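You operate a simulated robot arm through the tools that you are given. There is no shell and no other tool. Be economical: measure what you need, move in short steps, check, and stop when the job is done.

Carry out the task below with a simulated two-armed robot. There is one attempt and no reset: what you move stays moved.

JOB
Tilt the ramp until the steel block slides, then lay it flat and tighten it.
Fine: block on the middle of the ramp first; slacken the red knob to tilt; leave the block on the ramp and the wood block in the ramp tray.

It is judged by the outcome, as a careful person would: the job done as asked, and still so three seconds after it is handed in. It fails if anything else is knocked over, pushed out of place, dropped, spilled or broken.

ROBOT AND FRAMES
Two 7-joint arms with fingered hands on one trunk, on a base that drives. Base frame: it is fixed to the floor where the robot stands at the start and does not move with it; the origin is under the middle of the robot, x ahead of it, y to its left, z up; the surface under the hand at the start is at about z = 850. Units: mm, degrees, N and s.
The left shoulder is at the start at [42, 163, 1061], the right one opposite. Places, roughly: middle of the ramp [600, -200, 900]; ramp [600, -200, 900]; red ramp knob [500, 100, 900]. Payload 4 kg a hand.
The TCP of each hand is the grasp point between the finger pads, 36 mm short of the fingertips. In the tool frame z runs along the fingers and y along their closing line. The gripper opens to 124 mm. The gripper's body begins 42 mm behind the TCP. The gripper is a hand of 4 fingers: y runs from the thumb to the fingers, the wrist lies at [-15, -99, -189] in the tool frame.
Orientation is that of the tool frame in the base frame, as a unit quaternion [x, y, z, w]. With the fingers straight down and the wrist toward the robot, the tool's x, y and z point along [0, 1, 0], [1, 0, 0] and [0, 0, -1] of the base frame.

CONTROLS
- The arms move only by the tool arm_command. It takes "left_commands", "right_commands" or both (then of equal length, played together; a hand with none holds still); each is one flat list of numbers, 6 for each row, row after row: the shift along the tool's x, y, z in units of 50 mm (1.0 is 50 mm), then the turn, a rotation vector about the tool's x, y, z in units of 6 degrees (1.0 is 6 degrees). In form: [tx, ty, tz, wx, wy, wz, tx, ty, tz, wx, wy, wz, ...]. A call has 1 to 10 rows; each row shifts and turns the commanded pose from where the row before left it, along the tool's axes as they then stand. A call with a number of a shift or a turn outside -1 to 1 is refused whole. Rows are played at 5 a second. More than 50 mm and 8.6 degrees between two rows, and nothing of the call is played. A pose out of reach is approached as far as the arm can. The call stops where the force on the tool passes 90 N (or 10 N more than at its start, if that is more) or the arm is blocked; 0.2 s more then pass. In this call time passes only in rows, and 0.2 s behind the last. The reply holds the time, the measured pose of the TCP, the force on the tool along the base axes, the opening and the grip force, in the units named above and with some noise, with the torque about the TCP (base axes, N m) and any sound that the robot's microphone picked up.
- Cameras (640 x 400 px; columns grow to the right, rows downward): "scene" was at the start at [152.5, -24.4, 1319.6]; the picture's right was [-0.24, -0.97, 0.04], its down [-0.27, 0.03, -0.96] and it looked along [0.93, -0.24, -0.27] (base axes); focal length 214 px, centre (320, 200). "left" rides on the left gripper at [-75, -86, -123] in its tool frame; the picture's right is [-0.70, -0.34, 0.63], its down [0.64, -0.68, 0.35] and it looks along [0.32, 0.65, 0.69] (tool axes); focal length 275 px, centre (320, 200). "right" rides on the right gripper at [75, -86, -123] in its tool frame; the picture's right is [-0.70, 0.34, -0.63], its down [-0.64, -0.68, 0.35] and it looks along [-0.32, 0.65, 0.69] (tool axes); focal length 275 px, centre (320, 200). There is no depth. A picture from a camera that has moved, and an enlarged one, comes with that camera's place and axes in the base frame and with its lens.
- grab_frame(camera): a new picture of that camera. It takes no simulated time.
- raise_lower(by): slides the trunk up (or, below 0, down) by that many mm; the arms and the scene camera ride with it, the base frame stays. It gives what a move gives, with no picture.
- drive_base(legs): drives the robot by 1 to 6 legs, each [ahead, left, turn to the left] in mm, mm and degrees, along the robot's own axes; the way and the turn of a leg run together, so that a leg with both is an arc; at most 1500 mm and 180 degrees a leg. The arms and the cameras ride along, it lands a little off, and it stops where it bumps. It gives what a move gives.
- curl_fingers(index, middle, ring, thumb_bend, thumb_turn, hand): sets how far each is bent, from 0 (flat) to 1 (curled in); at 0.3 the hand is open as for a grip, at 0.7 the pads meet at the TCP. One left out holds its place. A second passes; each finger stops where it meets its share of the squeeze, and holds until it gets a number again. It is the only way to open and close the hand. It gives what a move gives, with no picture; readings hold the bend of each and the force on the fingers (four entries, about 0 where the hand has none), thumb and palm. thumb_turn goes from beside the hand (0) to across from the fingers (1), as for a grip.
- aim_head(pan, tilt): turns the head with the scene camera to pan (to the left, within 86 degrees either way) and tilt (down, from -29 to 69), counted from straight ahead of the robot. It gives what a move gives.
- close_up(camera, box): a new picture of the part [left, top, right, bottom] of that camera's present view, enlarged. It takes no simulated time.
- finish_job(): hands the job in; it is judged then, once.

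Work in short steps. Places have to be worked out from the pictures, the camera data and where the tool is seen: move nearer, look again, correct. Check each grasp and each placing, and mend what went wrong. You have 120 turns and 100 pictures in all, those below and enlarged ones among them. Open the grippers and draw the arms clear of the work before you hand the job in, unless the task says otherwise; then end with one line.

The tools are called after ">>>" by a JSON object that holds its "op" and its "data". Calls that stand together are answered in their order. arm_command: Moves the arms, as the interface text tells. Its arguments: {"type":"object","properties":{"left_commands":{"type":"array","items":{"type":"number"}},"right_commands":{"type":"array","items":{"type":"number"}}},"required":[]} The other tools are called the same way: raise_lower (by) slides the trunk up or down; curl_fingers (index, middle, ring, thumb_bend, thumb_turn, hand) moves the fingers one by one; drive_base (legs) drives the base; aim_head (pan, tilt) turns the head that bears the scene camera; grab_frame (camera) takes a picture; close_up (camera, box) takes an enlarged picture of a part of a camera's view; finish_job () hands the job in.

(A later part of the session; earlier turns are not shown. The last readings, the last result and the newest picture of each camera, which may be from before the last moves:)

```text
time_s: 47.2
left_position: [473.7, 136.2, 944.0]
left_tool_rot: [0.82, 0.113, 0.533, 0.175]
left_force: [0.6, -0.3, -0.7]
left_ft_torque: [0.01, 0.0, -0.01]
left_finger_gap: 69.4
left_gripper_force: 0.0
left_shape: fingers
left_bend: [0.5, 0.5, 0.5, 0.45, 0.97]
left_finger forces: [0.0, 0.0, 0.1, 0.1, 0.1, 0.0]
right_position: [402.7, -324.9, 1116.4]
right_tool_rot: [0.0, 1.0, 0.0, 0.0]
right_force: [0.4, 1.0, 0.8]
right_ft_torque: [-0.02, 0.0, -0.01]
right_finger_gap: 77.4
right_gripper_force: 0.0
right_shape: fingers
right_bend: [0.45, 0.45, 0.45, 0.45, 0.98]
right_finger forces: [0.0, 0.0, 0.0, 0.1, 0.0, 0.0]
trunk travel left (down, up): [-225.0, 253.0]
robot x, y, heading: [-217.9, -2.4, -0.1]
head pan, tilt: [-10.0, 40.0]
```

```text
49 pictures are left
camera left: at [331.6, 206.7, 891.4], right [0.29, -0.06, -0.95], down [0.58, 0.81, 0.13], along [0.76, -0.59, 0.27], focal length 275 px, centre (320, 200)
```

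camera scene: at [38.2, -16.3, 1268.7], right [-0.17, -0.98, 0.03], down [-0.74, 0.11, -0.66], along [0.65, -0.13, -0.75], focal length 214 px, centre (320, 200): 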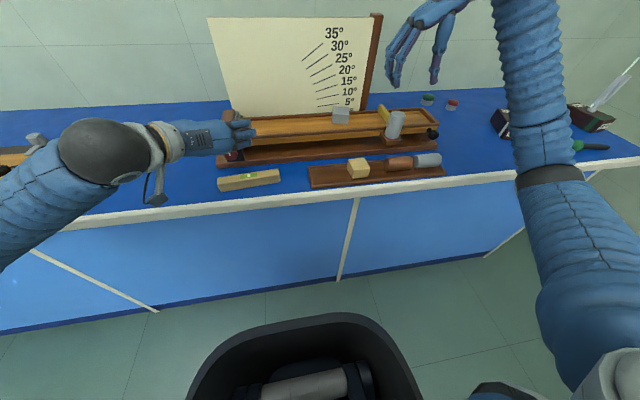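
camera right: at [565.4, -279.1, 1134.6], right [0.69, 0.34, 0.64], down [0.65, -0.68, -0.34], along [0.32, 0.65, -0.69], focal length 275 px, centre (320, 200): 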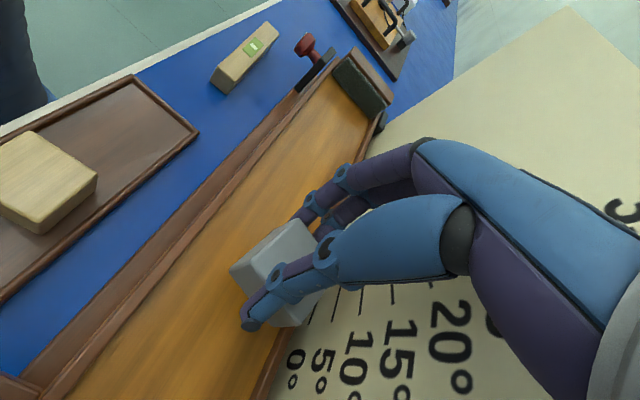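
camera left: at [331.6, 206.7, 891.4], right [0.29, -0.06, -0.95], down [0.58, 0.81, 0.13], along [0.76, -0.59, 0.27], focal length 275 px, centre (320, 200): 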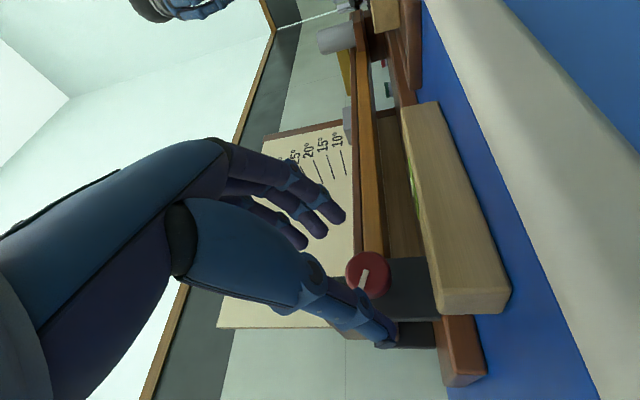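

The mark shows roughly 75–85° loosened in total, with resistance at the end. Now I bring the right hand, pitched 30° below horizontal, in front of the black handle at the ramp's free end.

>>> {"op": "arm_command", "data": {"right_commands": [0, -0.284, 0, 0, -1, 0, 0, -0.284, 0, 0, -1, 0, 0, -0.284, 0, 0, -1, 0, 0, -0.284, 0, 0, -1, 0, 0, -0.284, 0, 0, -1, 0, 0, -0.284, 0, 0, -1, 0, 0, -0.284, 0, 0, -1, 0, 0, -0.284, 0, 0, -1, 0, 0, -0.284, 0, 0, -1, 0, 0, -0.284, 0, 0, -1, 0]}}

>>> {"op": "arm_command", "data": {"right_commands": [0.505, 0, 0.775, 0, 0, 0, 0.505, 0, 0.775, 0, 0, 0]}}

>>> {"op": "grab_frame", "data": {"camera": "right"}}

>>> {"op": "close_up", "data": {"camera": "scene", "box": [330, 60, 490, 180]}}

```text
time_s: 49.4
left_position: [473.9, 136.4, 944.1]
left_tool_rot: [0.821, 0.113, 0.532, 0.174]
left_force: [-0.1, 0.2, -1.0]
left_ft_torque: [-0.03, 0.0, 0.0]
left_finger_gap: 69.6
left_gripper_force: 0.1
left_shape: fingers
left_bend: [0.5, 0.5, 0.5, 0.45, 0.97]
left_finger forces: [0.1, 0.0, 0.0, 0.0, 0.0, 0.0]
right_position: [404.4, -466.0, 1116.1]
right_tool_rot: [-0.001, 0.866, 0.0, 0.501]
right_force: [0.0, 0.2, 1.0]
right_ft_torque: [0.01, -0.02, -0.01]
right_finger_gap: 77.4
right_gripper_force: 0.0
right_shape: fingers
right_bend: [0.45, 0.45, 0.45, 0.45, 0.98]
right_finger forces: [0.0, 0.1, 0.0, 0.0, 0.0, 0.1]
trunk travel left (down, up): [-225.0, 253.0]
robot x, y, heading: [-218.5, 0.6, -0.0]
head pan, tilt: [-10.0, 40.0]
```

```text
time_s: 50.0
left_position: [475.7, 136.4, 942.3]
left_tool_rot: [0.82, 0.114, 0.532, 0.175]
left_force: [0.2, -0.1, 0.7]
left_ft_torque: [0.0, 0.01, -0.05]
left_finger_gap: 69.5
left_gripper_force: 0.0
left_shape: fingers
left_bend: [0.5, 0.5, 0.5, 0.45, 0.97]
left_finger forces: [0.0, 0.0, 0.0, 0.0, 0.0, 0.0]
right_position: [446.1, -467.5, 1031.6]
right_tool_rot: [0.0, 0.866, 0.001, 0.5]
right_force: [0.7, -0.5, 0.4]
right_ft_torque: [0.0, -0.01, 0.06]
right_finger_gap: 77.6
right_gripper_force: 0.0
right_shape: fingers
right_bend: [0.45, 0.45, 0.45, 0.45, 0.98]
right_finger forces: [0.0, 0.0, 0.0, 0.0, 0.0, 0.1]
trunk travel left (down, up): [-225.0, 253.0]
robot x, y, heading: [-216.4, 2.8, 0.1]
head pan, tilt: [-10.0, 40.0]
```

```text
48 pictures are left
camera right: at [303.2, -552.9, 1028.1], right [-0.2, 0.34, 0.92], down [0.62, -0.68, 0.39], along [0.76, 0.65, -0.07], focal length 275 px, centre (320, 200)
```

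right: 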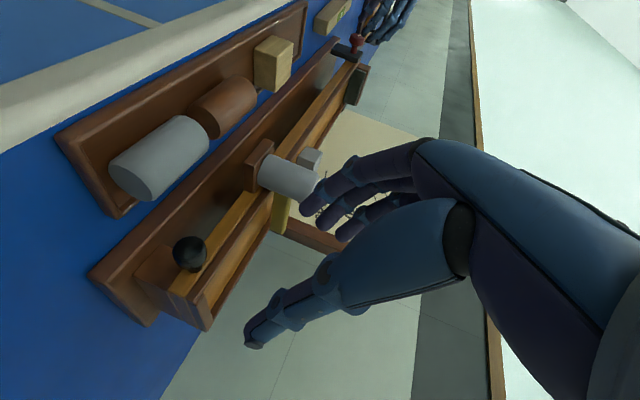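

```text
3.33 times, centred on (410, 120) of scene
camera zoom: at [-81.0, -16.4, 1268.6], right [-0.17, -0.98, 0.03], down [-0.74, 0.11, -0.66], along [0.65, -0.13, -0.75], focal length 715 px, centre (20, 467)
```

zoom: 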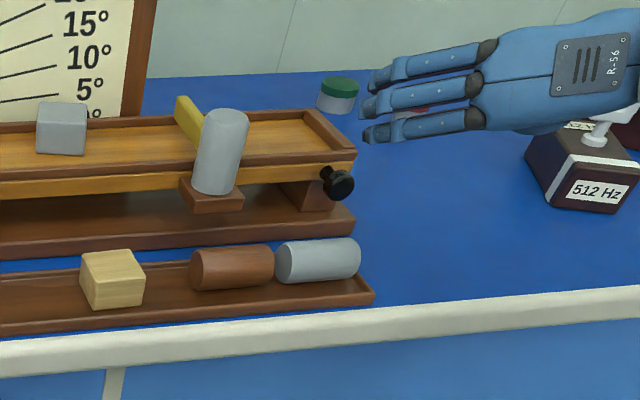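

Black handle centre ≈ [550, -463, 921]. The lowest finger may graze the base, so I curl the index in to see which finger it is.

>>> {"op": "curl_fingers", "data": {"hand": "right", "index": 0.95}}

>>> {"op": "close_up", "data": {"camera": "scene", "box": [400, 50, 500, 150]}}

```text
time_s: 51.0
left_position: [473.7, 137.1, 943.7]
left_tool_rot: [0.821, 0.114, 0.532, 0.174]
left_force: [0.0, 0.2, -0.1]
left_ft_torque: [0.01, -0.01, -0.02]
left_finger_gap: 69.7
left_gripper_force: 0.1
left_shape: fingers
left_bend: [0.5, 0.5, 0.5, 0.45, 0.97]
left_finger forces: [0.0, 0.0, 0.0, 0.0, 0.0, 0.0]
right_position: [445.5, -465.4, 1032.2]
right_tool_rot: [0.0, 0.866, 0.0, 0.5]
right_force: [-0.2, 0.0, -0.4]
right_ft_torque: [0.03, 0.01, 0.02]
right_finger_gap: 53.1
right_gripper_force: 0.1
right_shape: fingers
right_bend: [0.92, 0.45, 0.45, 0.44, 0.97]
right_finger forces: [0.0, 0.1, 0.0, 0.0, 0.1, 0.0]
trunk travel left (down, up): [-225.0, 253.0]
robot x, y, heading: [-219.6, -2.6, -0.2]
head pan, tilt: [-10.0, 40.0]
```

```text
4.00 times, centred on (450, 100) of scene
camera zoom: at [-81.3, -16.2, 1268.7], right [-0.17, -0.98, 0.03], down [-0.74, 0.11, -0.66], along [0.65, -0.13, -0.75], focal length 858 px, centre (-200, 600)
```

zoom: 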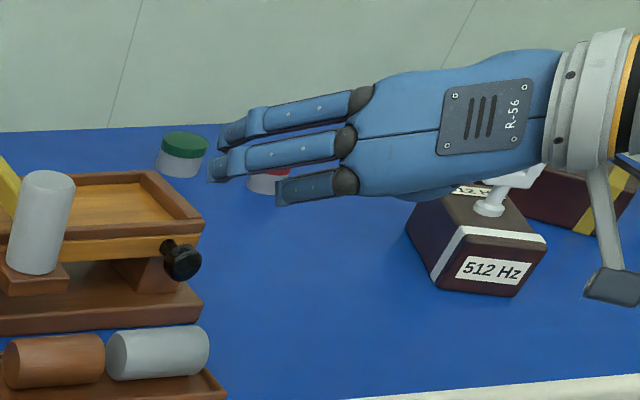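

Index is the lowest; I keep it folded. I move to 60 mm in front of the handle.

>>> {"op": "arm_command", "data": {"right_commands": [0.465, 0.024, 0.816, 0, 0, 0, 0.465, 0.024, 0.816, 0, 0, 0]}}

>>> {"op": "grab_frame", "data": {"camera": "right"}}

>>> {"op": "close_up", "data": {"camera": "scene", "box": [380, 70, 480, 170]}}

```text
time_s: 51.6
left_position: [474.6, 136.0, 942.7]
left_tool_rot: [0.821, 0.113, 0.532, 0.175]
left_force: [0.2, 0.9, 0.1]
left_ft_torque: [-0.01, -0.02, -0.01]
left_finger_gap: 69.7
left_gripper_force: 0.1
left_shape: fingers
left_bend: [0.5, 0.5, 0.5, 0.45, 0.97]
left_finger forces: [0.1, 0.0, 0.0, 0.0, 0.0, 0.0]
right_position: [491.8, -462.2, 951.5]
right_tool_rot: [-0.001, 0.865, 0.0, 0.502]
right_force: [-0.2, 0.3, 0.2]
right_ft_torque: [0.0, 0.0, 0.03]
right_finger_gap: 53.3
right_gripper_force: 0.0
right_shape: fingers
right_bend: [0.93, 0.45, 0.45, 0.44, 0.97]
right_finger forces: [0.0, 0.1, 0.1, 0.0, 0.1, 0.0]
trunk travel left (down, up): [-225.0, 253.0]
robot x, y, heading: [-218.9, -2.3, -0.0]
head pan, tilt: [-10.0, 40.0]
```

```text
45 pictures are left
camera right: at [349.4, -549.2, 948.3], right [-0.2, 0.34, 0.92], down [0.62, -0.68, 0.39], along [0.76, 0.65, -0.07], focal length 275 px, centre (320, 200)
```

right: 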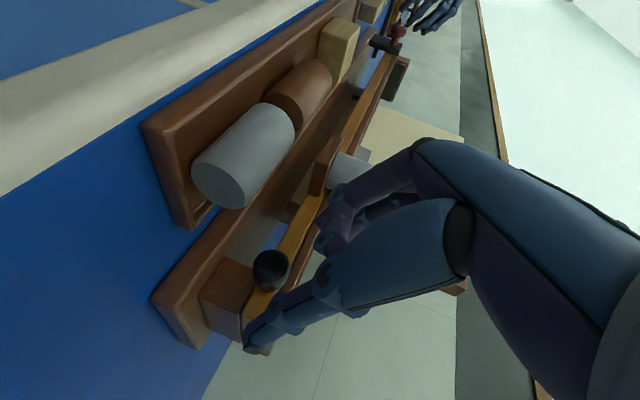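

```text
4.00 times, centred on (430, 120) of scene
camera zoom: at [-81.0, -16.4, 1268.6], right [-0.17, -0.98, 0.03], down [-0.74, 0.11, -0.66], along [0.65, -0.13, -0.75], focal length 858 px, centre (-120, 520)
```

zoom: 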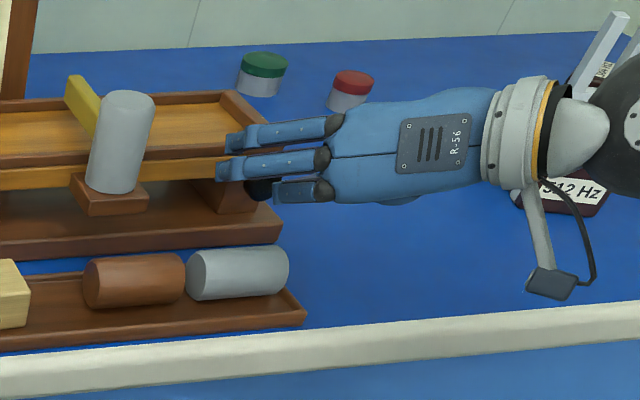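

Alignment agrees. I advance 58 mm and close middle, ring and thumb on the handle.

>>> {"op": "arm_command", "data": {"right_commands": [0, 0, 0.58, 0, 0, 0, 0, 0, 0.58, 0, 0, 0]}}

>>> {"op": "curl_fingers", "data": {"hand": "right", "middle": 0.75, "ring": 0.75, "thumb_bend": 0.75}}

>>> {"op": "grab_frame", "data": {"camera": "right"}}

>>> {"op": "close_up", "data": {"camera": "scene", "box": [380, 70, 480, 170]}}

```text
time_s: 52.2
left_position: [470.2, 136.8, 947.6]
left_tool_rot: [0.819, 0.113, 0.534, 0.176]
left_force: [-0.2, 0.0, 0.5]
left_ft_torque: [-0.01, 0.0, -0.01]
left_finger_gap: 69.7
left_gripper_force: 0.0
left_shape: fingers
left_bend: [0.5, 0.5, 0.5, 0.45, 0.97]
left_finger forces: [0.0, 0.1, 0.0, 0.1, 0.0, 0.0]
right_position: [536.1, -462.7, 928.4]
right_tool_rot: [-0.001, 0.864, 0.0, 0.503]
right_force: [-55.2, 5.5, 11.2]
right_ft_torque: [0.5, -0.45, 2.8]
right_finger_gap: 53.6
right_gripper_force: 27.4
right_shape: fingers
right_bend: [0.93, 0.43, 0.39, 0.44, 0.97]
right_finger forces: [0.0, 19.5, 36.0, 0.0, 0.0, 0.0]
trunk travel left (down, up): [-225.0, 253.0]
robot x, y, heading: [-221.6, 0.9, -0.4]
head pan, tilt: [-10.0, 40.0]
```

```text
time_s: 53.2
left_position: [469.2, 136.6, 948.1]
left_tool_rot: [0.819, 0.113, 0.535, 0.175]
left_force: [1.5, -0.2, -0.9]
left_ft_torque: [-0.01, 0.01, -0.02]
left_finger_gap: 69.4
left_gripper_force: 0.1
left_shape: fingers
left_bend: [0.5, 0.5, 0.5, 0.45, 0.97]
left_finger forces: [0.1, 0.0, 0.1, 0.1, 0.1, 0.0]
right_position: [537.3, -462.8, 928.7]
right_tool_rot: [-0.001, 0.864, 0.0, 0.503]
right_force: [-77.2, 2.0, 14.4]
right_ft_torque: [0.67, -0.45, 3.91]
right_finger_gap: 48.4
right_gripper_force: 50.2
right_shape: fingers
right_bend: [0.96, 0.42, 0.37, 0.6, 0.97]
right_finger forces: [0.1, 33.6, 42.1, 0.0, 24.3, 0.1]
trunk travel left (down, up): [-225.0, 253.0]
robot x, y, heading: [-222.2, 2.0, 0.1]
head pan, tilt: [-10.0, 40.0]
```

```text
43 pictures are left
camera right: at [394.2, -548.9, 924.0], right [-0.21, 0.34, 0.92], down [0.62, -0.68, 0.39], along [0.76, 0.65, -0.07], focal length 275 px, centre (320, 200)
```

right: 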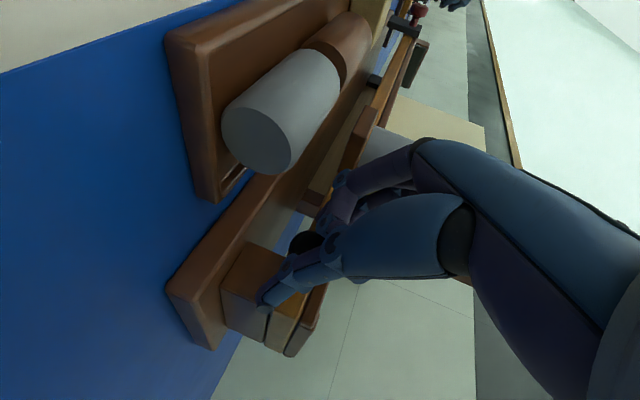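

```text
4.00 times, centred on (430, 120) of scene
camera zoom: at [-87.9, -15.6, 1269.6], right [-0.17, -0.98, 0.03], down [-0.74, 0.11, -0.66], along [0.65, -0.13, -0.75], focal length 858 px, centre (-120, 520)
```

zoom: 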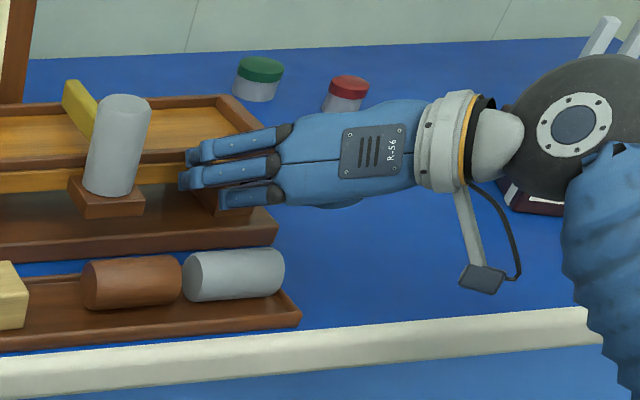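

The fingertips press the ramp's side (−77 N). I back off 17 mm with open fingers.

>>> {"op": "arm_command", "data": {"right_commands": [0, 0, -0.3, 0, 0, 0]}}

>>> {"op": "curl_fingers", "data": {"hand": "right", "middle": 0.5, "ring": 0.5, "thumb_bend": 0.45}}

>>> {"op": "grab_frame", "data": {"camera": "right"}}

>>> {"op": "grab_frame", "data": {"camera": "scene"}}

```text
time_s: 53.6
left_position: [475.2, 136.5, 943.3]
left_tool_rot: [0.821, 0.114, 0.532, 0.174]
left_force: [0.1, 0.5, 0.5]
left_ft_torque: [-0.02, 0.01, 0.05]
left_finger_gap: 69.6
left_gripper_force: 0.0
left_shape: fingers
left_bend: [0.5, 0.5, 0.5, 0.45, 0.97]
left_finger forces: [0.0, 0.0, 0.0, 0.0, 0.0, 0.0]
right_position: [532.2, -462.9, 927.8]
right_tool_rot: [0.001, 0.866, -0.001, 0.499]
right_force: [-8.8, -4.5, -3.3]
right_ft_torque: [-0.2, 0.03, 0.61]
right_finger_gap: 48.2
right_gripper_force: 5.0
right_shape: fingers
right_bend: [0.96, 0.49, 0.4, 0.61, 0.97]
right_finger forces: [0.0, 0.0, 10.6, 0.1, 0.1, 0.1]
trunk travel left (down, up): [-225.0, 253.0]
robot x, y, heading: [-220.6, -1.2, -0.1]
head pan, tilt: [-10.0, 40.0]
```

```text
time_s: 54.6
left_position: [474.8, 136.8, 943.8]
left_tool_rot: [0.821, 0.113, 0.532, 0.175]
left_force: [0.0, 0.7, 0.2]
left_ft_torque: [-0.03, -0.01, 0.04]
left_finger_gap: 69.6
left_gripper_force: 0.2
left_shape: fingers
left_bend: [0.5, 0.5, 0.5, 0.45, 0.97]
left_finger forces: [0.0, 0.0, 0.0, 0.0, 0.0, 0.1]
right_position: [529.2, -463.9, 931.3]
right_tool_rot: [0.0, 0.866, 0.0, 0.5]
right_force: [-8.8, 2.7, -2.8]
right_ft_torque: [-0.11, 0.07, 0.51]
right_finger_gap: 59.8
right_gripper_force: 4.0
right_shape: fingers
right_bend: [0.95, 0.5, 0.47, 0.44, 0.97]
right_finger forces: [0.1, 0.0, 8.5, 0.1, 0.0, 0.1]
trunk travel left (down, up): [-225.0, 253.0]
robot x, y, heading: [-220.8, 0.9, 0.2]
head pan, tilt: [-10.0, 40.0]
```

```text
41 pictures are left
camera right: at [386.2, -549.3, 927.3], right [-0.2, 0.34, 0.92], down [0.62, -0.68, 0.39], along [0.76, 0.65, -0.07], focal length 275 px, centre (320, 200)
```

right: 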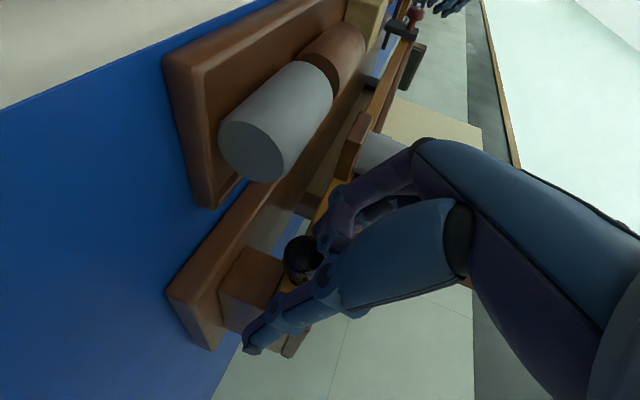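

```text
40 pictures are left
camera scene: at [-81.8, -16.0, 1268.8], right [-0.17, -0.98, 0.03], down [-0.74, 0.11, -0.66], along [0.65, -0.13, -0.75], focal length 214 px, centre (320, 200)
```

scene: 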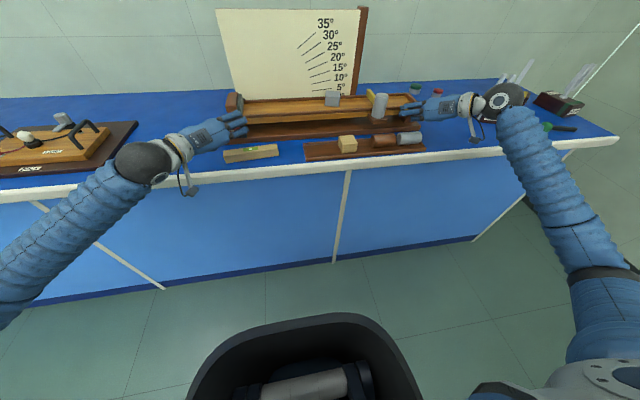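

Nothing else moved; the handle is between the fingertips. I back 4 mm more and close.

>>> {"op": "arm_command", "data": {"right_commands": [0, 0, -0.08, 0, 0, 0]}}

>>> {"op": "curl_fingers", "data": {"hand": "right", "middle": 0.8, "ring": 0.8, "thumb_bend": 0.8}}

>>> {"op": "close_up", "data": {"camera": "right", "box": [200, 160, 400, 360]}}

```text
time_s: 55.0
left_position: [473.5, 136.9, 943.0]
left_tool_rot: [0.821, 0.113, 0.532, 0.174]
left_force: [-0.5, -0.5, 0.4]
left_ft_torque: [0.02, -0.03, 0.03]
left_finger_gap: 69.4
left_gripper_force: 0.1
left_shape: fingers
left_bend: [0.5, 0.5, 0.5, 0.45, 0.97]
left_finger forces: [0.1, 0.0, 0.0, 0.1, 0.0, 0.0]
right_position: [526.4, -464.5, 933.4]
right_tool_rot: [0.0, 0.866, 0.0, 0.5]
right_force: [0.3, -0.2, 0.3]
right_ft_torque: [0.03, -0.01, 0.02]
right_finger_gap: 60.0
right_gripper_force: 0.1
right_shape: fingers
right_bend: [0.95, 0.5, 0.5, 0.44, 0.97]
right_finger forces: [0.0, 0.0, 0.0, 0.1, 0.0, 0.0]
trunk travel left (down, up): [-225.0, 253.0]
robot x, y, heading: [-218.3, 3.9, 0.2]
head pan, tilt: [-10.0, 40.0]
```

```text
time_s: 56.0
left_position: [475.5, 136.8, 942.5]
left_tool_rot: [0.82, 0.115, 0.533, 0.174]
left_force: [1.1, 0.3, -0.2]
left_ft_torque: [0.01, 0.01, -0.04]
left_finger_gap: 69.7
left_gripper_force: 0.1
left_shape: fingers
left_bend: [0.5, 0.5, 0.5, 0.45, 0.97]
left_finger forces: [0.1, 0.0, 0.0, 0.0, 0.0, 0.0]
right_position: [526.0, -463.7, 932.5]
right_tool_rot: [-0.001, 0.866, 0.001, 0.5]
right_force: [5.0, -6.6, 1.1]
right_ft_torque: [-0.15, -0.06, 0.05]
right_finger_gap: 58.5
right_gripper_force: 11.1
right_shape: fingers
right_bend: [1.0, 0.66, 0.8, 0.61, 0.97]
right_finger forces: [0.0, 9.2, 0.0, 0.0, 13.4, 0.1]
trunk travel left (down, up): [-225.0, 253.0]
robot x, y, heading: [-219.9, -4.4, -0.2]
head pan, tilt: [-10.0, 40.0]
```

```text
2.00 times, centred on (300, 260) of right
camera zoom: at [383.3, -550.0, 928.7], right [-0.2, 0.34, 0.92], down [0.62, -0.68, 0.39], along [0.76, 0.65, -0.07], focal length 551 px, centre (360, 80)
```

zoom: 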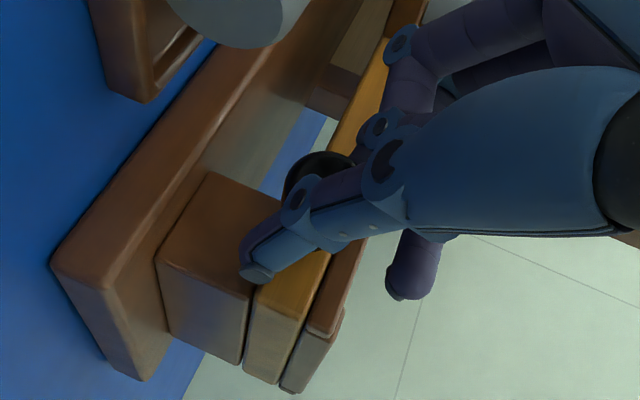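

The handle is pinched (thumb 13 N, middle 9 N). The hinge is at about y 129, z 923 (radius ~592), so I test-lift 2° along that arc.

>>> {"op": "arm_command", "data": {"right_commands": [-0.179, 0.002, -0.103, 0.083, 0, -0.144, -0.179, 0.002, -0.103, 0.083, 0, -0.144]}}

>>> {"op": "close_up", "data": {"camera": "right", "box": [200, 160, 400, 360]}}

```text
time_s: 56.6
left_position: [474.4, 136.4, 942.8]
left_tool_rot: [0.821, 0.114, 0.532, 0.174]
left_force: [-0.8, 0.5, -0.5]
left_ft_torque: [-0.02, -0.03, 0.02]
left_finger_gap: 69.7
left_gripper_force: 0.0
left_shape: fingers
left_bend: [0.5, 0.5, 0.5, 0.45, 0.97]
left_finger forces: [0.0, 0.1, 0.0, 0.0, 0.0, 0.0]
right_position: [526.8, -463.0, 952.6]
right_tool_rot: [-0.009, 0.866, -0.015, 0.5]
right_force: [3.5, -5.0, -2.2]
right_ft_torque: [-0.12, -0.02, 0.06]
right_finger_gap: 58.4
right_gripper_force: 10.6
right_shape: fingers
right_bend: [1.0, 0.66, 0.8, 0.61, 0.96]
right_finger forces: [0.0, 8.1, 0.0, 0.0, 12.4, 0.1]
trunk travel left (down, up): [-225.0, 253.0]
robot x, y, heading: [-220.7, 0.4, -0.1]
head pan, tilt: [-10.0, 40.0]
```

```text
2.00 times, centred on (300, 260) of right
camera zoom: at [383.7, -549.5, 952.1], right [-0.2, 0.37, 0.91], down [0.62, -0.67, 0.41], along [0.76, 0.65, -0.1], focal length 551 px, centre (360, 80)
```

zoom: 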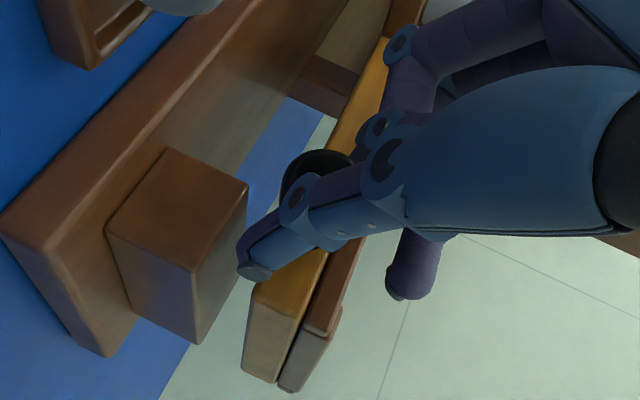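

The ramp lifts freely with only ~3 N. I tilt on to about 14°.

>>> {"op": "arm_command", "data": {"right_commands": [-0.2685, 0.004, -0.155, 0.125, 0, -0.2165, -0.2685, 0.004, -0.155, 0.125, 0, -0.2165, -0.2685, 0.004, -0.155, 0.125, 0, -0.2165, -0.2685, 0.004, -0.155, 0.125, 0, -0.2165, -0.2685, 0.004, -0.155, 0.125, 0, -0.2165, -0.2685, 0.004, -0.155, 0.125, 0, -0.2165, -0.2685, 0.004, -0.155, 0.125, 0, -0.2165, -0.2685, 0.004, -0.155, 0.125, 0, -0.2165]}}

>>> {"op": "close_up", "data": {"camera": "scene", "box": [190, 0, 470, 180]}}

```text
time_s: 58.4
left_position: [474.5, 136.5, 943.4]
left_tool_rot: [0.821, 0.114, 0.532, 0.174]
left_force: [0.2, 0.9, 0.8]
left_ft_torque: [-0.01, 0.0, -0.02]
left_finger_gap: 69.8
left_gripper_force: 0.0
left_shape: fingers
left_bend: [0.5, 0.5, 0.5, 0.45, 0.97]
left_finger forces: [0.1, 0.0, 0.1, 0.1, 0.1, 0.1]
right_position: [526.3, -445.5, 1075.5]
right_tool_rot: [-0.061, 0.86, -0.105, 0.496]
right_force: [7.5, 3.4, -1.2]
right_ft_torque: [-0.03, -0.03, 0.2]
right_finger_gap: 58.0
right_gripper_force: 9.0
right_shape: fingers
right_bend: [1.0, 0.65, 0.8, 0.61, 0.96]
right_finger forces: [0.0, 11.3, 0.0, 0.0, 7.2, 0.0]
trunk travel left (down, up): [-225.0, 253.0]
robot x, y, heading: [-215.6, 1.0, -0.1]
head pan, tilt: [-10.0, 40.0]
```

```text
2.22 times, centred on (330, 90) of scene
camera zoom: at [-80.6, -15.8, 1268.7], right [-0.17, -0.98, 0.03], down [-0.74, 0.11, -0.66], along [0.65, -0.13, -0.75], focal length 477 px, centre (298, 444)
```

zoom: 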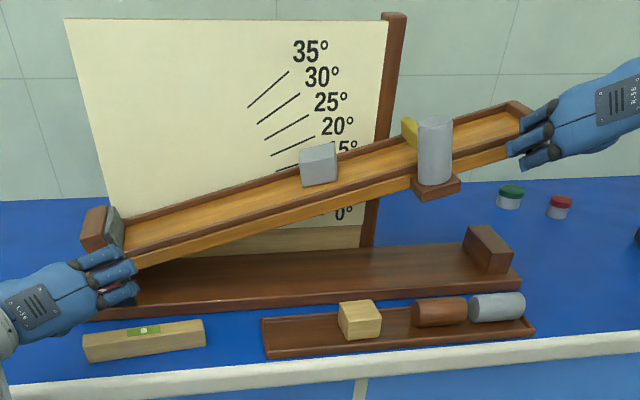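

At about 14° the block still holds. I go up 4° more slowly.

>>> {"op": "arm_command", "data": {"right_commands": [-0.179, 0.002, -0.103, 0.083, 0, -0.144, -0.179, 0.002, -0.103, 0.083, 0, -0.144, -0.179, 0.002, -0.103, 0.083, 0, -0.144, -0.179, 0.002, -0.103, 0.083, 0, -0.144]}}

>>> {"op": "close_up", "data": {"camera": "scene", "box": [190, 0, 470, 180]}}

```text
time_s: 59.4
left_position: [474.7, 136.4, 943.5]
left_tool_rot: [0.82, 0.113, 0.533, 0.174]
left_force: [-0.3, 0.5, 0.1]
left_ft_torque: [0.0, 0.05, -0.04]
left_finger_gap: 69.7
left_gripper_force: 0.1
left_shape: fingers
left_bend: [0.5, 0.5, 0.5, 0.45, 0.97]
left_finger forces: [0.1, 0.0, 0.0, 0.1, 0.0, 0.0]
right_position: [527.5, -434.8, 1116.3]
right_tool_rot: [-0.079, 0.856, -0.135, 0.493]
right_force: [6.2, 2.8, -2.3]
right_ft_torque: [-0.01, 0.0, 0.18]
right_finger_gap: 58.1
right_gripper_force: 8.9
right_shape: fingers
right_bend: [1.0, 0.65, 0.8, 0.62, 0.96]
right_finger forces: [0.0, 10.2, 0.0, 0.1, 7.4, 0.0]
trunk travel left (down, up): [-225.0, 253.0]
robot x, y, heading: [-216.7, -3.5, -0.2]
head pan, tilt: [-10.0, 40.0]
```

```text
2.22 times, centred on (330, 90) of scene
camera zoom: at [-80.7, -16.0, 1268.7], right [-0.17, -0.98, 0.03], down [-0.74, 0.11, -0.66], along [0.65, -0.13, -0.75], focal length 477 px, centre (298, 444)
```

zoom: 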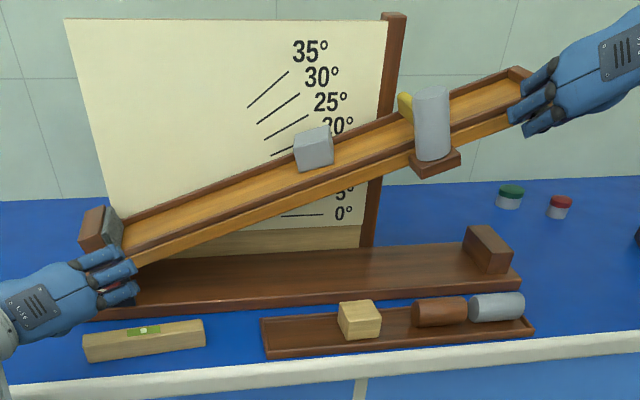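

Still holding at ~18°. I add 3° more.

>>> {"op": "arm_command", "data": {"right_commands": [-0.179, 0.002, -0.103, 0.083, 0, -0.144, -0.179, 0.002, -0.103, 0.083, 0, -0.144, -0.179, 0.002, -0.103, 0.083, 0, -0.144]}}

>>> {"op": "close_up", "data": {"camera": "scene", "box": [190, 0, 470, 180]}}

```text
time_s: 60.2
left_position: [474.2, 136.2, 943.4]
left_tool_rot: [0.821, 0.114, 0.532, 0.174]
left_force: [-0.3, 0.6, 0.3]
left_ft_torque: [0.01, -0.02, -0.01]
left_finger_gap: 69.4
left_gripper_force: 0.0
left_shape: fingers
left_bend: [0.5, 0.5, 0.5, 0.45, 0.97]
left_finger forces: [0.1, 0.0, 0.0, 0.1, 0.1, 0.1]
right_position: [526.2, -426.0, 1145.2]
right_tool_rot: [-0.091, 0.851, -0.159, 0.492]
right_force: [2.5, 3.0, -2.3]
right_ft_torque: [0.06, 0.01, 0.15]
right_finger_gap: 57.7
right_gripper_force: 9.7
right_shape: fingers
right_bend: [1.0, 0.65, 0.8, 0.62, 0.96]
right_finger forces: [0.0, 10.8, 0.1, 0.0, 7.9, 0.1]
trunk travel left (down, up): [-225.0, 253.0]
robot x, y, heading: [-218.3, -3.1, 0.1]
head pan, tilt: [-10.0, 40.0]
```

```text
2.22 times, centred on (330, 90) of scene
camera zoom: at [-80.8, -15.7, 1268.7], right [-0.17, -0.98, 0.03], down [-0.74, 0.11, -0.66], along [0.65, -0.13, -0.75], focal length 477 px, centre (298, 444)
```

zoom: 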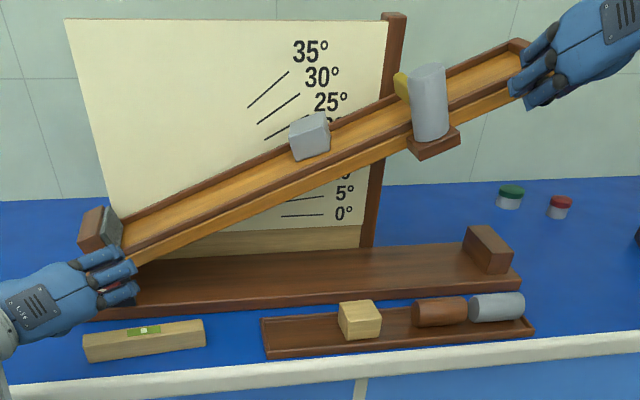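

Still at ~21°. Another 3°.

>>> {"op": "arm_command", "data": {"right_commands": [-0.179, 0.002, -0.103, 0.083, 0, -0.144, -0.179, 0.002, -0.103, 0.083, 0, -0.144, -0.179, 0.002, -0.103, 0.083, 0, -0.144]}}

>>> {"op": "close_up", "data": {"camera": "scene", "box": [190, 0, 470, 180]}}

```text
time_s: 61.0
left_position: [475.7, 136.6, 944.5]
left_tool_rot: [0.821, 0.114, 0.532, 0.174]
left_force: [0.0, 0.0, 0.4]
left_ft_torque: [-0.03, 0.01, 0.03]
left_finger_gap: 69.3
left_gripper_force: 0.0
left_shape: fingers
left_bend: [0.5, 0.5, 0.5, 0.45, 0.97]
left_finger forces: [0.1, 0.1, 0.0, 0.0, 0.0, 0.1]
right_position: [526.5, -412.0, 1173.7]
right_tool_rot: [-0.103, 0.847, -0.18, 0.489]
right_force: [-0.4, 3.9, -2.3]
right_ft_torque: [0.04, 0.09, 0.19]
right_finger_gap: 57.7
right_gripper_force: 9.5
right_shape: fingers
right_bend: [1.0, 0.65, 0.8, 0.62, 0.96]
right_finger forces: [0.0, 11.2, 0.0, 0.1, 8.0, 0.0]
trunk travel left (down, up): [-225.0, 253.0]
robot x, y, heading: [-220.6, 1.8, 0.1]
head pan, tilt: [-10.0, 40.0]
```

```text
2.22 times, centred on (330, 90) of scene
camera zoom: at [-81.1, -15.8, 1268.7], right [-0.17, -0.98, 0.03], down [-0.74, 0.11, -0.66], along [0.65, -0.13, -0.75], focal length 477 px, centre (298, 444)
```

zoom: 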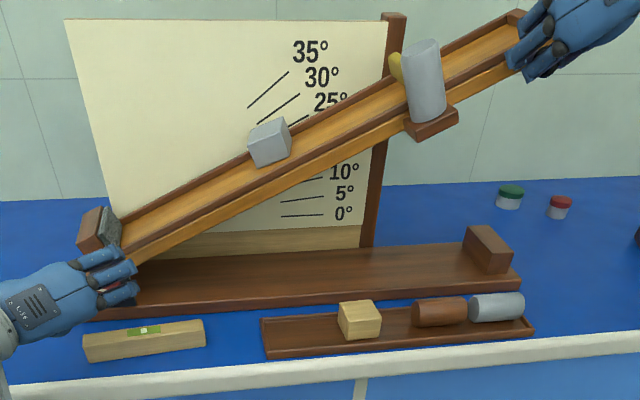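

The block is now sliding at about 24°. I hold still a moment to see it go.

>>> {"op": "arm_command", "data": {"right_commands": [0, 0, 0, 0, 0, 0, 0, 0, 0, 0, 0, 0, 0, 0, 0, 0, 0, 0, 0, 0, 0, 0, 0, 0]}}

>>> {"op": "close_up", "data": {"camera": "scene", "box": [190, 0, 470, 180]}}

```text
time_s: 62.0
left_position: [474.5, 136.7, 944.5]
left_tool_rot: [0.821, 0.114, 0.532, 0.174]
left_force: [0.0, 1.1, 0.2]
left_ft_torque: [-0.03, -0.01, 0.02]
left_finger_gap: 69.7
left_gripper_force: 0.0
left_shape: fingers
left_bend: [0.5, 0.5, 0.5, 0.45, 0.97]
left_finger forces: [0.1, 0.0, 0.1, 0.1, 0.0, 0.1]
right_position: [526.6, -411.3, 1173.1]
right_tool_rot: [-0.103, 0.848, -0.18, 0.488]
right_force: [-1.7, 4.5, -0.9]
right_ft_torque: [0.07, 0.04, 0.21]
right_finger_gap: 57.8
right_gripper_force: 10.5
right_shape: fingers
right_bend: [1.0, 0.65, 0.8, 0.62, 0.96]
right_finger forces: [0.0, 11.7, 0.0, 0.0, 8.7, 0.0]
trunk travel left (down, up): [-225.0, 253.0]
robot x, y, heading: [-218.6, -0.6, 0.1]
head pan, tilt: [-10.0, 40.0]
```

```text
2.22 times, centred on (330, 90) of scene
camera zoom: at [-81.3, -15.9, 1268.7], right [-0.17, -0.98, 0.03], down [-0.74, 0.11, -0.66], along [0.65, -0.13, -0.75], focal length 477 px, centre (298, 444)
```

zoom: 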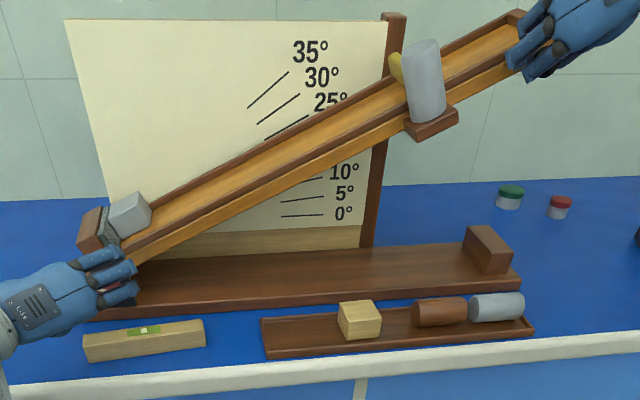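

The block slid down to the stop. Now I lower the ramp back along the same arc, 12° first.

>>> {"op": "arm_command", "data": {"right_commands": [0.2685, 0.004, 0.155, -0.125, 0, 0.2165, 0.2685, 0.004, 0.155, -0.125, 0, 0.2165, 0.2685, 0.004, 0.155, -0.125, 0, 0.2165, 0.2685, 0.004, 0.155, -0.125, 0, 0.2165, 0.2685, 0.004, 0.155, -0.125, 0, 0.2165, 0.2685, 0.004, 0.155, -0.125, 0, 0.2165, 0.2685, 0.004, 0.155, -0.125, 0, 0.2165, 0.2685, 0.004, 0.155, -0.125, 0, 0.2165]}}

>>> {"op": "arm_command", "data": {"right_commands": [0.2685, 0.004, 0.155, -0.125, 0, 0.2165, 0.2685, 0.004, 0.155, -0.125, 0, 0.2165, 0.2685, 0.004, 0.155, -0.125, 0, 0.2165, 0.2685, 0.004, 0.155, -0.125, 0, 0.2165, 0.2685, 0.004, 0.155, -0.125, 0, 0.2165, 0.2685, 0.004, 0.155, -0.125, 0, 0.2165]}}

>>> {"op": "close_up", "data": {"camera": "scene", "box": [190, 0, 470, 180]}}

```text
time_s: 63.8
left_position: [473.3, 137.9, 943.1]
left_tool_rot: [0.821, 0.114, 0.532, 0.174]
left_force: [0.3, -0.4, 0.3]
left_ft_torque: [-0.01, 0.01, -0.05]
left_finger_gap: 69.4
left_gripper_force: 0.0
left_shape: fingers
left_bend: [0.5, 0.5, 0.5, 0.45, 0.97]
left_finger forces: [0.1, 0.0, 0.1, 0.0, 0.0, 0.0]
right_position: [527.2, -452.0, 1055.3]
right_tool_rot: [-0.052, 0.861, -0.09, 0.497]
right_force: [-0.2, -5.4, 0.4]
right_ft_torque: [-0.07, -0.03, -0.05]
right_finger_gap: 58.1
right_gripper_force: 11.7
right_shape: fingers
right_bend: [1.0, 0.66, 0.8, 0.62, 0.96]
right_finger forces: [0.0, 10.0, 0.0, 0.1, 14.1, 0.0]
trunk travel left (down, up): [-225.0, 253.0]
robot x, y, heading: [-219.8, -3.7, 0.3]
head pan, tilt: [-10.0, 40.0]
```

```text
time_s: 65.2
left_position: [474.4, 136.1, 943.7]
left_tool_rot: [0.821, 0.113, 0.532, 0.174]
left_force: [0.4, -0.1, -0.2]
left_ft_torque: [0.04, 0.02, 0.01]
left_finger_gap: 69.4
left_gripper_force: 0.1
left_shape: fingers
left_bend: [0.5, 0.5, 0.5, 0.45, 0.97]
left_finger forces: [0.1, 0.0, 0.0, 0.0, 0.1, 0.1]
right_position: [526.5, -465.0, 961.8]
right_tool_rot: [-0.013, 0.866, -0.022, 0.499]
right_force: [-2.1, -8.8, 0.0]
right_ft_torque: [-0.16, 0.05, -0.11]
right_finger_gap: 58.4
right_gripper_force: 13.4
right_shape: fingers
right_bend: [1.0, 0.67, 0.8, 0.61, 0.95]
right_finger forces: [0.0, 9.1, 0.0, 0.0, 17.1, 0.0]
trunk travel left (down, up): [-225.0, 253.0]
robot x, y, heading: [-223.9, 1.0, -0.0]
head pan, tilt: [-10.0, 40.0]
```

```text
2.22 times, centred on (330, 90) of scene
camera zoom: at [-81.5, -17.0, 1268.6], right [-0.17, -0.98, 0.03], down [-0.74, 0.11, -0.66], along [0.65, -0.13, -0.75], focal length 477 px, centre (298, 444)
```

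zoom: 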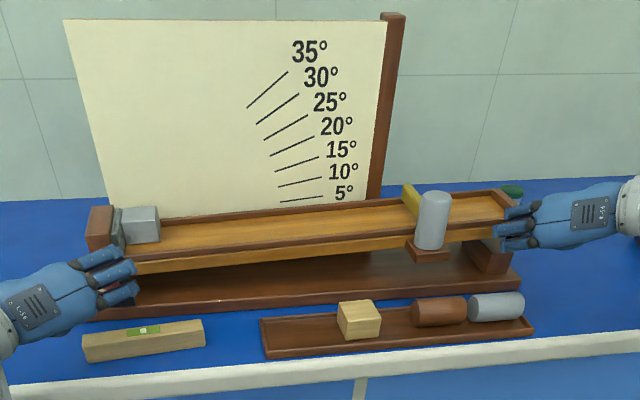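

About 3° left (z 962 → 932). I lower it onto its rest slowly.

>>> {"op": "arm_command", "data": {"right_commands": [0.179, 0.002, 0.103, -0.083, 0, 0.144, 0.179, 0.002, 0.103, -0.083, 0, 0.144, 0.16, 0.002, 0.093, -0.083, 0, 0.144]}}

>>> {"op": "close_up", "data": {"camera": "scene", "box": [360, 60, 480, 160]}}

```text
time_s: 66.0
left_position: [474.2, 136.0, 944.8]
left_tool_rot: [0.82, 0.114, 0.533, 0.174]
left_force: [0.9, 0.7, 0.2]
left_ft_torque: [0.01, 0.0, 0.0]
left_finger_gap: 69.7
left_gripper_force: 0.0
left_shape: fingers
left_bend: [0.5, 0.5, 0.5, 0.45, 0.97]
left_finger forces: [0.0, 0.0, 0.0, 0.0, 0.0, 0.0]
right_position: [527.0, -464.6, 934.1]
right_tool_rot: [0.001, 0.865, 0.0, 0.501]
right_force: [-0.8, -10.0, 8.2]
right_ft_torque: [-0.15, -0.12, -0.17]
right_finger_gap: 58.7
right_gripper_force: 15.4
right_shape: fingers
right_bend: [1.0, 0.67, 0.8, 0.61, 0.96]
right_finger forces: [0.1, 12.8, 0.0, 0.0, 17.7, 0.1]
trunk travel left (down, up): [-225.0, 253.0]
robot x, y, heading: [-221.3, 2.8, -0.1]
head pan, tilt: [-10.0, 40.0]
```

```text
4.00 times, centred on (420, 110) of scene
camera zoom: at [-82.0, -16.5, 1269.0], right [-0.17, -0.98, 0.03], down [-0.74, 0.11, -0.66], along [0.65, -0.13, -0.75], focal length 858 px, centre (-80, 560)
```

zoom: 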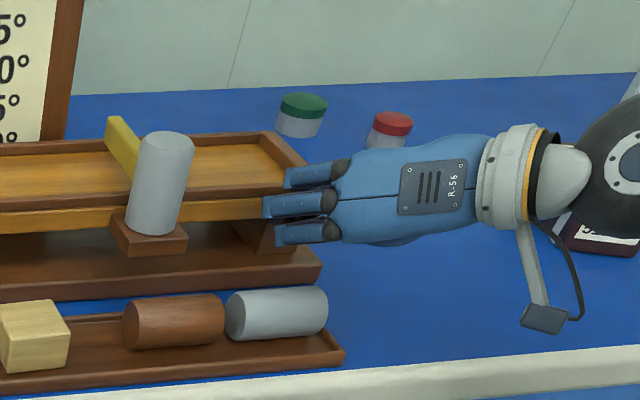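

It touches the rest (8 N up). I press 2 mm more to seat it, then release the handle and back the right hand straight out.

>>> {"op": "arm_command", "data": {"right_commands": [0.035, 0, 0.02, 0, 0, 0]}}

>>> {"op": "curl_fingers", "data": {"hand": "right", "middle": 0.5, "ring": 0.5, "thumb_bend": 0.45}}

>>> {"op": "arm_command", "data": {"right_commands": [0, 0, -0.5, 0, 0, 0, 0, 0, -0.7, 0, 0, 0, 0, 0, -0.9, 0, 0, 0]}}

>>> {"op": "close_up", "data": {"camera": "scene", "box": [190, 20, 470, 180]}}

>>> {"op": "grab_frame", "data": {"camera": "right"}}

```text
time_s: 66.4
left_position: [473.8, 136.0, 944.3]
left_tool_rot: [0.82, 0.114, 0.533, 0.174]
left_force: [1.1, -1.1, -0.2]
left_ft_torque: [0.02, 0.01, 0.0]
left_finger_gap: 69.4
left_gripper_force: 0.1
left_shape: fingers
left_bend: [0.5, 0.5, 0.5, 0.45, 0.97]
left_finger forces: [0.0, 0.0, 0.0, 0.1, 0.1, 0.0]
right_position: [526.4, -463.8, 933.1]
right_tool_rot: [0.001, 0.865, 0.0, 0.502]
right_force: [1.2, -9.7, 16.9]
right_ft_torque: [-0.15, -0.31, -0.25]
right_finger_gap: 58.5
right_gripper_force: 17.8
right_shape: fingers
right_bend: [1.0, 0.67, 0.8, 0.61, 0.96]
right_finger forces: [0.0, 17.3, 0.0, 0.0, 18.3, 0.0]
trunk travel left (down, up): [-225.0, 253.0]
robot x, y, heading: [-219.5, -0.5, 0.3]
head pan, tilt: [-10.0, 40.0]
```

```text
time_s: 67.4
left_position: [474.1, 137.9, 943.9]
left_tool_rot: [0.821, 0.114, 0.532, 0.175]
left_force: [-0.1, 0.6, -0.6]
left_ft_torque: [-0.01, 0.02, -0.02]
left_finger_gap: 69.6
left_gripper_force: 0.0
left_shape: fingers
left_bend: [0.5, 0.5, 0.5, 0.45, 0.97]
left_finger forces: [0.1, 0.0, 0.0, 0.0, 0.1, 0.1]
right_position: [527.9, -464.6, 930.9]
right_tool_rot: [0.001, 0.866, 0.0, 0.5]
right_force: [-0.3, 0.0, 0.2]
right_ft_torque: [0.02, -0.02, -0.01]
right_finger_gap: 60.5
right_gripper_force: 0.0
right_shape: fingers
right_bend: [0.95, 0.5, 0.5, 0.44, 0.97]
right_finger forces: [0.0, 0.1, 0.0, 0.0, 0.0, 0.0]
trunk travel left (down, up): [-225.0, 253.0]
robot x, y, heading: [-220.5, -0.9, 0.2]
head pan, tilt: [-10.0, 40.0]
```

```text
time_s: 68.2
left_position: [473.6, 136.9, 943.2]
left_tool_rot: [0.82, 0.115, 0.532, 0.175]
left_force: [-0.6, -0.3, -0.3]
left_ft_torque: [0.0, -0.06, -0.02]
left_finger_gap: 69.7
left_gripper_force: 0.0
left_shape: fingers
left_bend: [0.5, 0.5, 0.5, 0.45, 0.97]
left_finger forces: [0.1, 0.0, 0.0, 0.0, 0.1, 0.1]
right_position: [435.9, -462.2, 984.1]
right_tool_rot: [0.0, 0.866, 0.0, 0.5]
right_force: [-0.7, -0.2, -0.7]
right_ft_torque: [-0.02, 0.03, 0.02]
right_finger_gap: 60.6
right_gripper_force: 0.1
right_shape: fingers
right_bend: [0.95, 0.5, 0.5, 0.44, 0.97]
right_finger forces: [0.0, 0.1, 0.0, 0.0, 0.0, 0.1]
trunk travel left (down, up): [-225.0, 253.0]
robot x, y, heading: [-219.2, 1.4, 0.2]
head pan, tilt: [-10.0, 40.0]
```

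```text
2.29 times, centred on (330, 100) of scene
camera zoom: at [-82.0, -16.0, 1268.9], right [-0.17, -0.99, 0.03], down [-0.74, 0.11, -0.66], along [0.65, -0.13, -0.75], focal length 490 px, centre (297, 429)
```

zoom: 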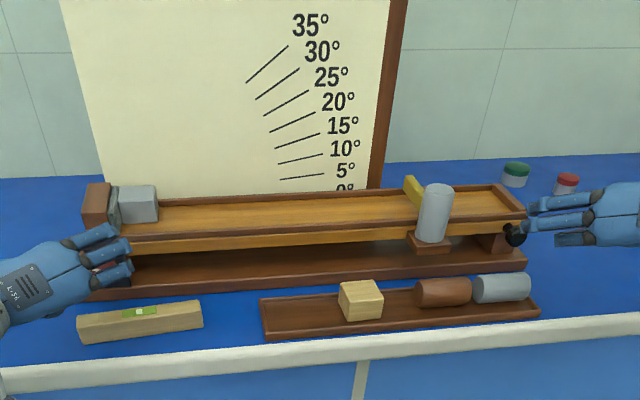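

```text
29 pictures are left
camera right: at [293.2, -548.8, 980.4], right [-0.2, 0.34, 0.92], down [0.62, -0.68, 0.39], along [0.76, 0.65, -0.07], focal length 275 px, centre (320, 200)
```

right: 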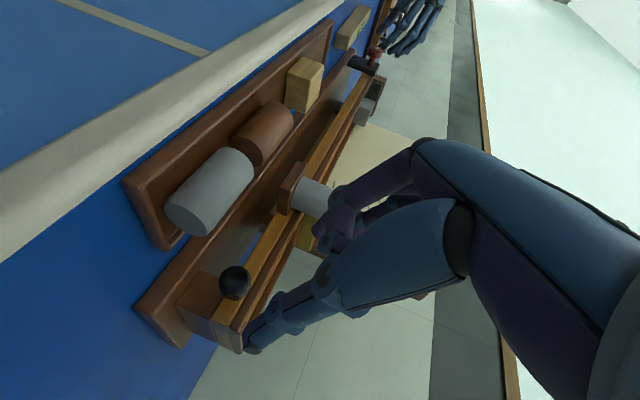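

Ramp lies flat with the block at the stop. Now tightening: the left hand advances, grips the red knob and turns 48° clockwise.

>>> {"op": "arm_command", "data": {"left_commands": [0, 0, 0.5, 0, 0, 0, 0, 0, 0.5, 0, 0, 0]}}

>>> {"op": "curl_fingers", "data": {"hand": "left", "index": 0.75, "middle": 0.75, "ring": 0.75, "thumb_bend": 0.75}}

>>> {"op": "arm_command", "data": {"left_commands": [0, 0, 0, 0.407, 0, 0.914, 0, 0, 0, 0.407, 0, 0.914, 0, 0, 0, 0.407, 0, 0.914, 0, 0, 0, 0.407, 0, 0.914, 0, 0, 0, 0.407, 0, 0.914, 0, 0, 0, 0.407, 0, 0.914, 0, 0, 0, 0.407, 0, 0.914, 0, 0, 0, 0.407, 0, 0.914]}}

>>> {"op": "curl_fingers", "data": {"hand": "left", "index": 0.5, "middle": 0.5, "ring": 0.5, "thumb_bend": 0.45}}

>>> {"op": "close_up", "data": {"camera": "left", "box": [200, 120, 520, 360]}}

```text
time_s: 68.8
left_position: [519.5, 129.2, 924.7]
left_tool_rot: [0.821, 0.113, 0.532, 0.173]
left_force: [0.2, 0.0, -0.3]
left_ft_torque: [-0.02, 0.07, 0.04]
left_finger_gap: 69.6
left_gripper_force: 0.0
left_shape: fingers
left_bend: [0.5, 0.5, 0.5, 0.45, 0.97]
left_finger forces: [0.0, 0.0, 0.1, 0.1, 0.0, 0.0]
right_position: [437.5, -463.9, 983.4]
right_tool_rot: [0.0, 0.866, 0.0, 0.5]
right_force: [0.7, -0.4, -0.4]
right_ft_torque: [0.03, -0.02, 0.03]
right_finger_gap: 60.6
right_gripper_force: 0.1
right_shape: fingers
right_bend: [0.95, 0.5, 0.5, 0.44, 0.97]
right_finger forces: [0.1, 0.0, 0.1, 0.0, 0.1, 0.0]
trunk travel left (down, up): [-225.0, 253.0]
robot x, y, heading: [-219.2, 1.8, -0.2]
head pan, tilt: [-10.0, 40.0]
```

```text
time_s: 69.8
left_position: [519.0, 129.9, 925.4]
left_tool_rot: [0.82, 0.113, 0.533, 0.174]
left_force: [-7.3, 6.3, 1.3]
left_ft_torque: [-0.07, -0.37, -0.57]
left_finger_gap: 28.7
left_gripper_force: 24.2
left_shape: fingers
left_bend: [0.66, 0.58, 0.75, 0.58, 0.97]
left_finger forces: [9.3, 17.4, 0.1, 0.0, 22.5, 0.1]
right_position: [435.8, -461.9, 983.6]
right_tool_rot: [0.0, 0.866, 0.0, 0.5]
right_force: [-0.3, 0.1, -0.8]
right_ft_torque: [-0.02, -0.01, 0.0]
right_finger_gap: 60.8
right_gripper_force: 0.0
right_shape: fingers
right_bend: [0.95, 0.5, 0.5, 0.44, 0.97]
right_finger forces: [0.0, 0.0, 0.0, 0.0, 0.0, 0.1]
trunk travel left (down, up): [-225.0, 253.0]
robot x, y, heading: [-218.1, 3.6, -0.0]
head pan, tilt: [-10.0, 40.0]
```

```text
time_s: 71.6
left_position: [517.7, 127.1, 925.3]
left_tool_rot: [0.82, -0.114, 0.533, -0.174]
left_force: [-8.8, -10.6, 8.9]
left_ft_torque: [-0.59, -0.07, -1.18]
left_finger_gap: 27.9
left_gripper_force: 27.2
left_shape: fingers
left_bend: [0.65, 0.55, 0.75, 0.6, 0.96]
left_finger forces: [11.7, 25.3, 0.0, 0.1, 17.0, 0.0]
right_position: [435.5, -464.3, 984.5]
right_tool_rot: [0.0, 0.866, 0.001, 0.501]
right_force: [0.8, 0.6, 0.8]
right_ft_torque: [-0.05, -0.01, 0.02]
right_finger_gap: 60.8
right_gripper_force: 0.1
right_shape: fingers
right_bend: [0.95, 0.5, 0.5, 0.44, 0.97]
right_finger forces: [0.0, 0.0, 0.1, 0.0, 0.0, 0.0]
trunk travel left (down, up): [-225.0, 253.0]
robot x, y, heading: [-217.6, 1.1, 0.1]
head pan, tilt: [-10.0, 40.0]
```

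```text
time_s: 72.6
left_position: [521.2, 128.5, 924.2]
left_tool_rot: [0.821, -0.112, 0.532, -0.175]
left_force: [-1.0, 0.5, 0.4]
left_ft_torque: [0.01, 0.0, 0.0]
left_finger_gap: 69.5
left_gripper_force: 0.1
left_shape: fingers
left_bend: [0.5, 0.5, 0.5, 0.45, 0.97]
left_finger forces: [0.0, 0.0, 0.1, 0.0, 0.0, 0.0]
right_position: [436.9, -462.6, 983.7]
right_tool_rot: [0.0, 0.866, -0.001, 0.5]
right_force: [-0.5, -0.4, -0.2]
right_ft_torque: [0.04, -0.02, 0.04]
right_finger_gap: 60.7
right_gripper_force: 0.1
right_shape: fingers
right_bend: [0.95, 0.5, 0.5, 0.44, 0.97]
right_finger forces: [0.1, 0.1, 0.1, 0.1, 0.1, 0.0]
trunk travel left (down, up): [-225.0, 253.0]
robot x, y, heading: [-218.7, 0.9, -0.1]
head pan, tilt: [-10.0, 40.0]
```

```text
1.67 times, centred on (360, 240) of left
camera zoom: at [377.8, 213.9, 942.4], right [0.29, 0.67, -0.68], down [0.58, 0.44, 0.69], along [0.76, -0.6, -0.26], focal length 459 px, centre (253, 133)
```

zoom: 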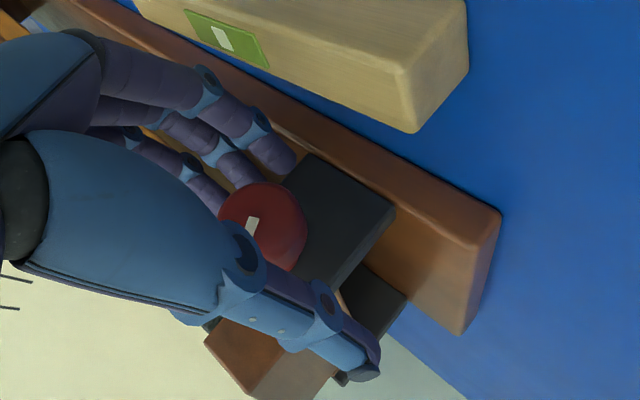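

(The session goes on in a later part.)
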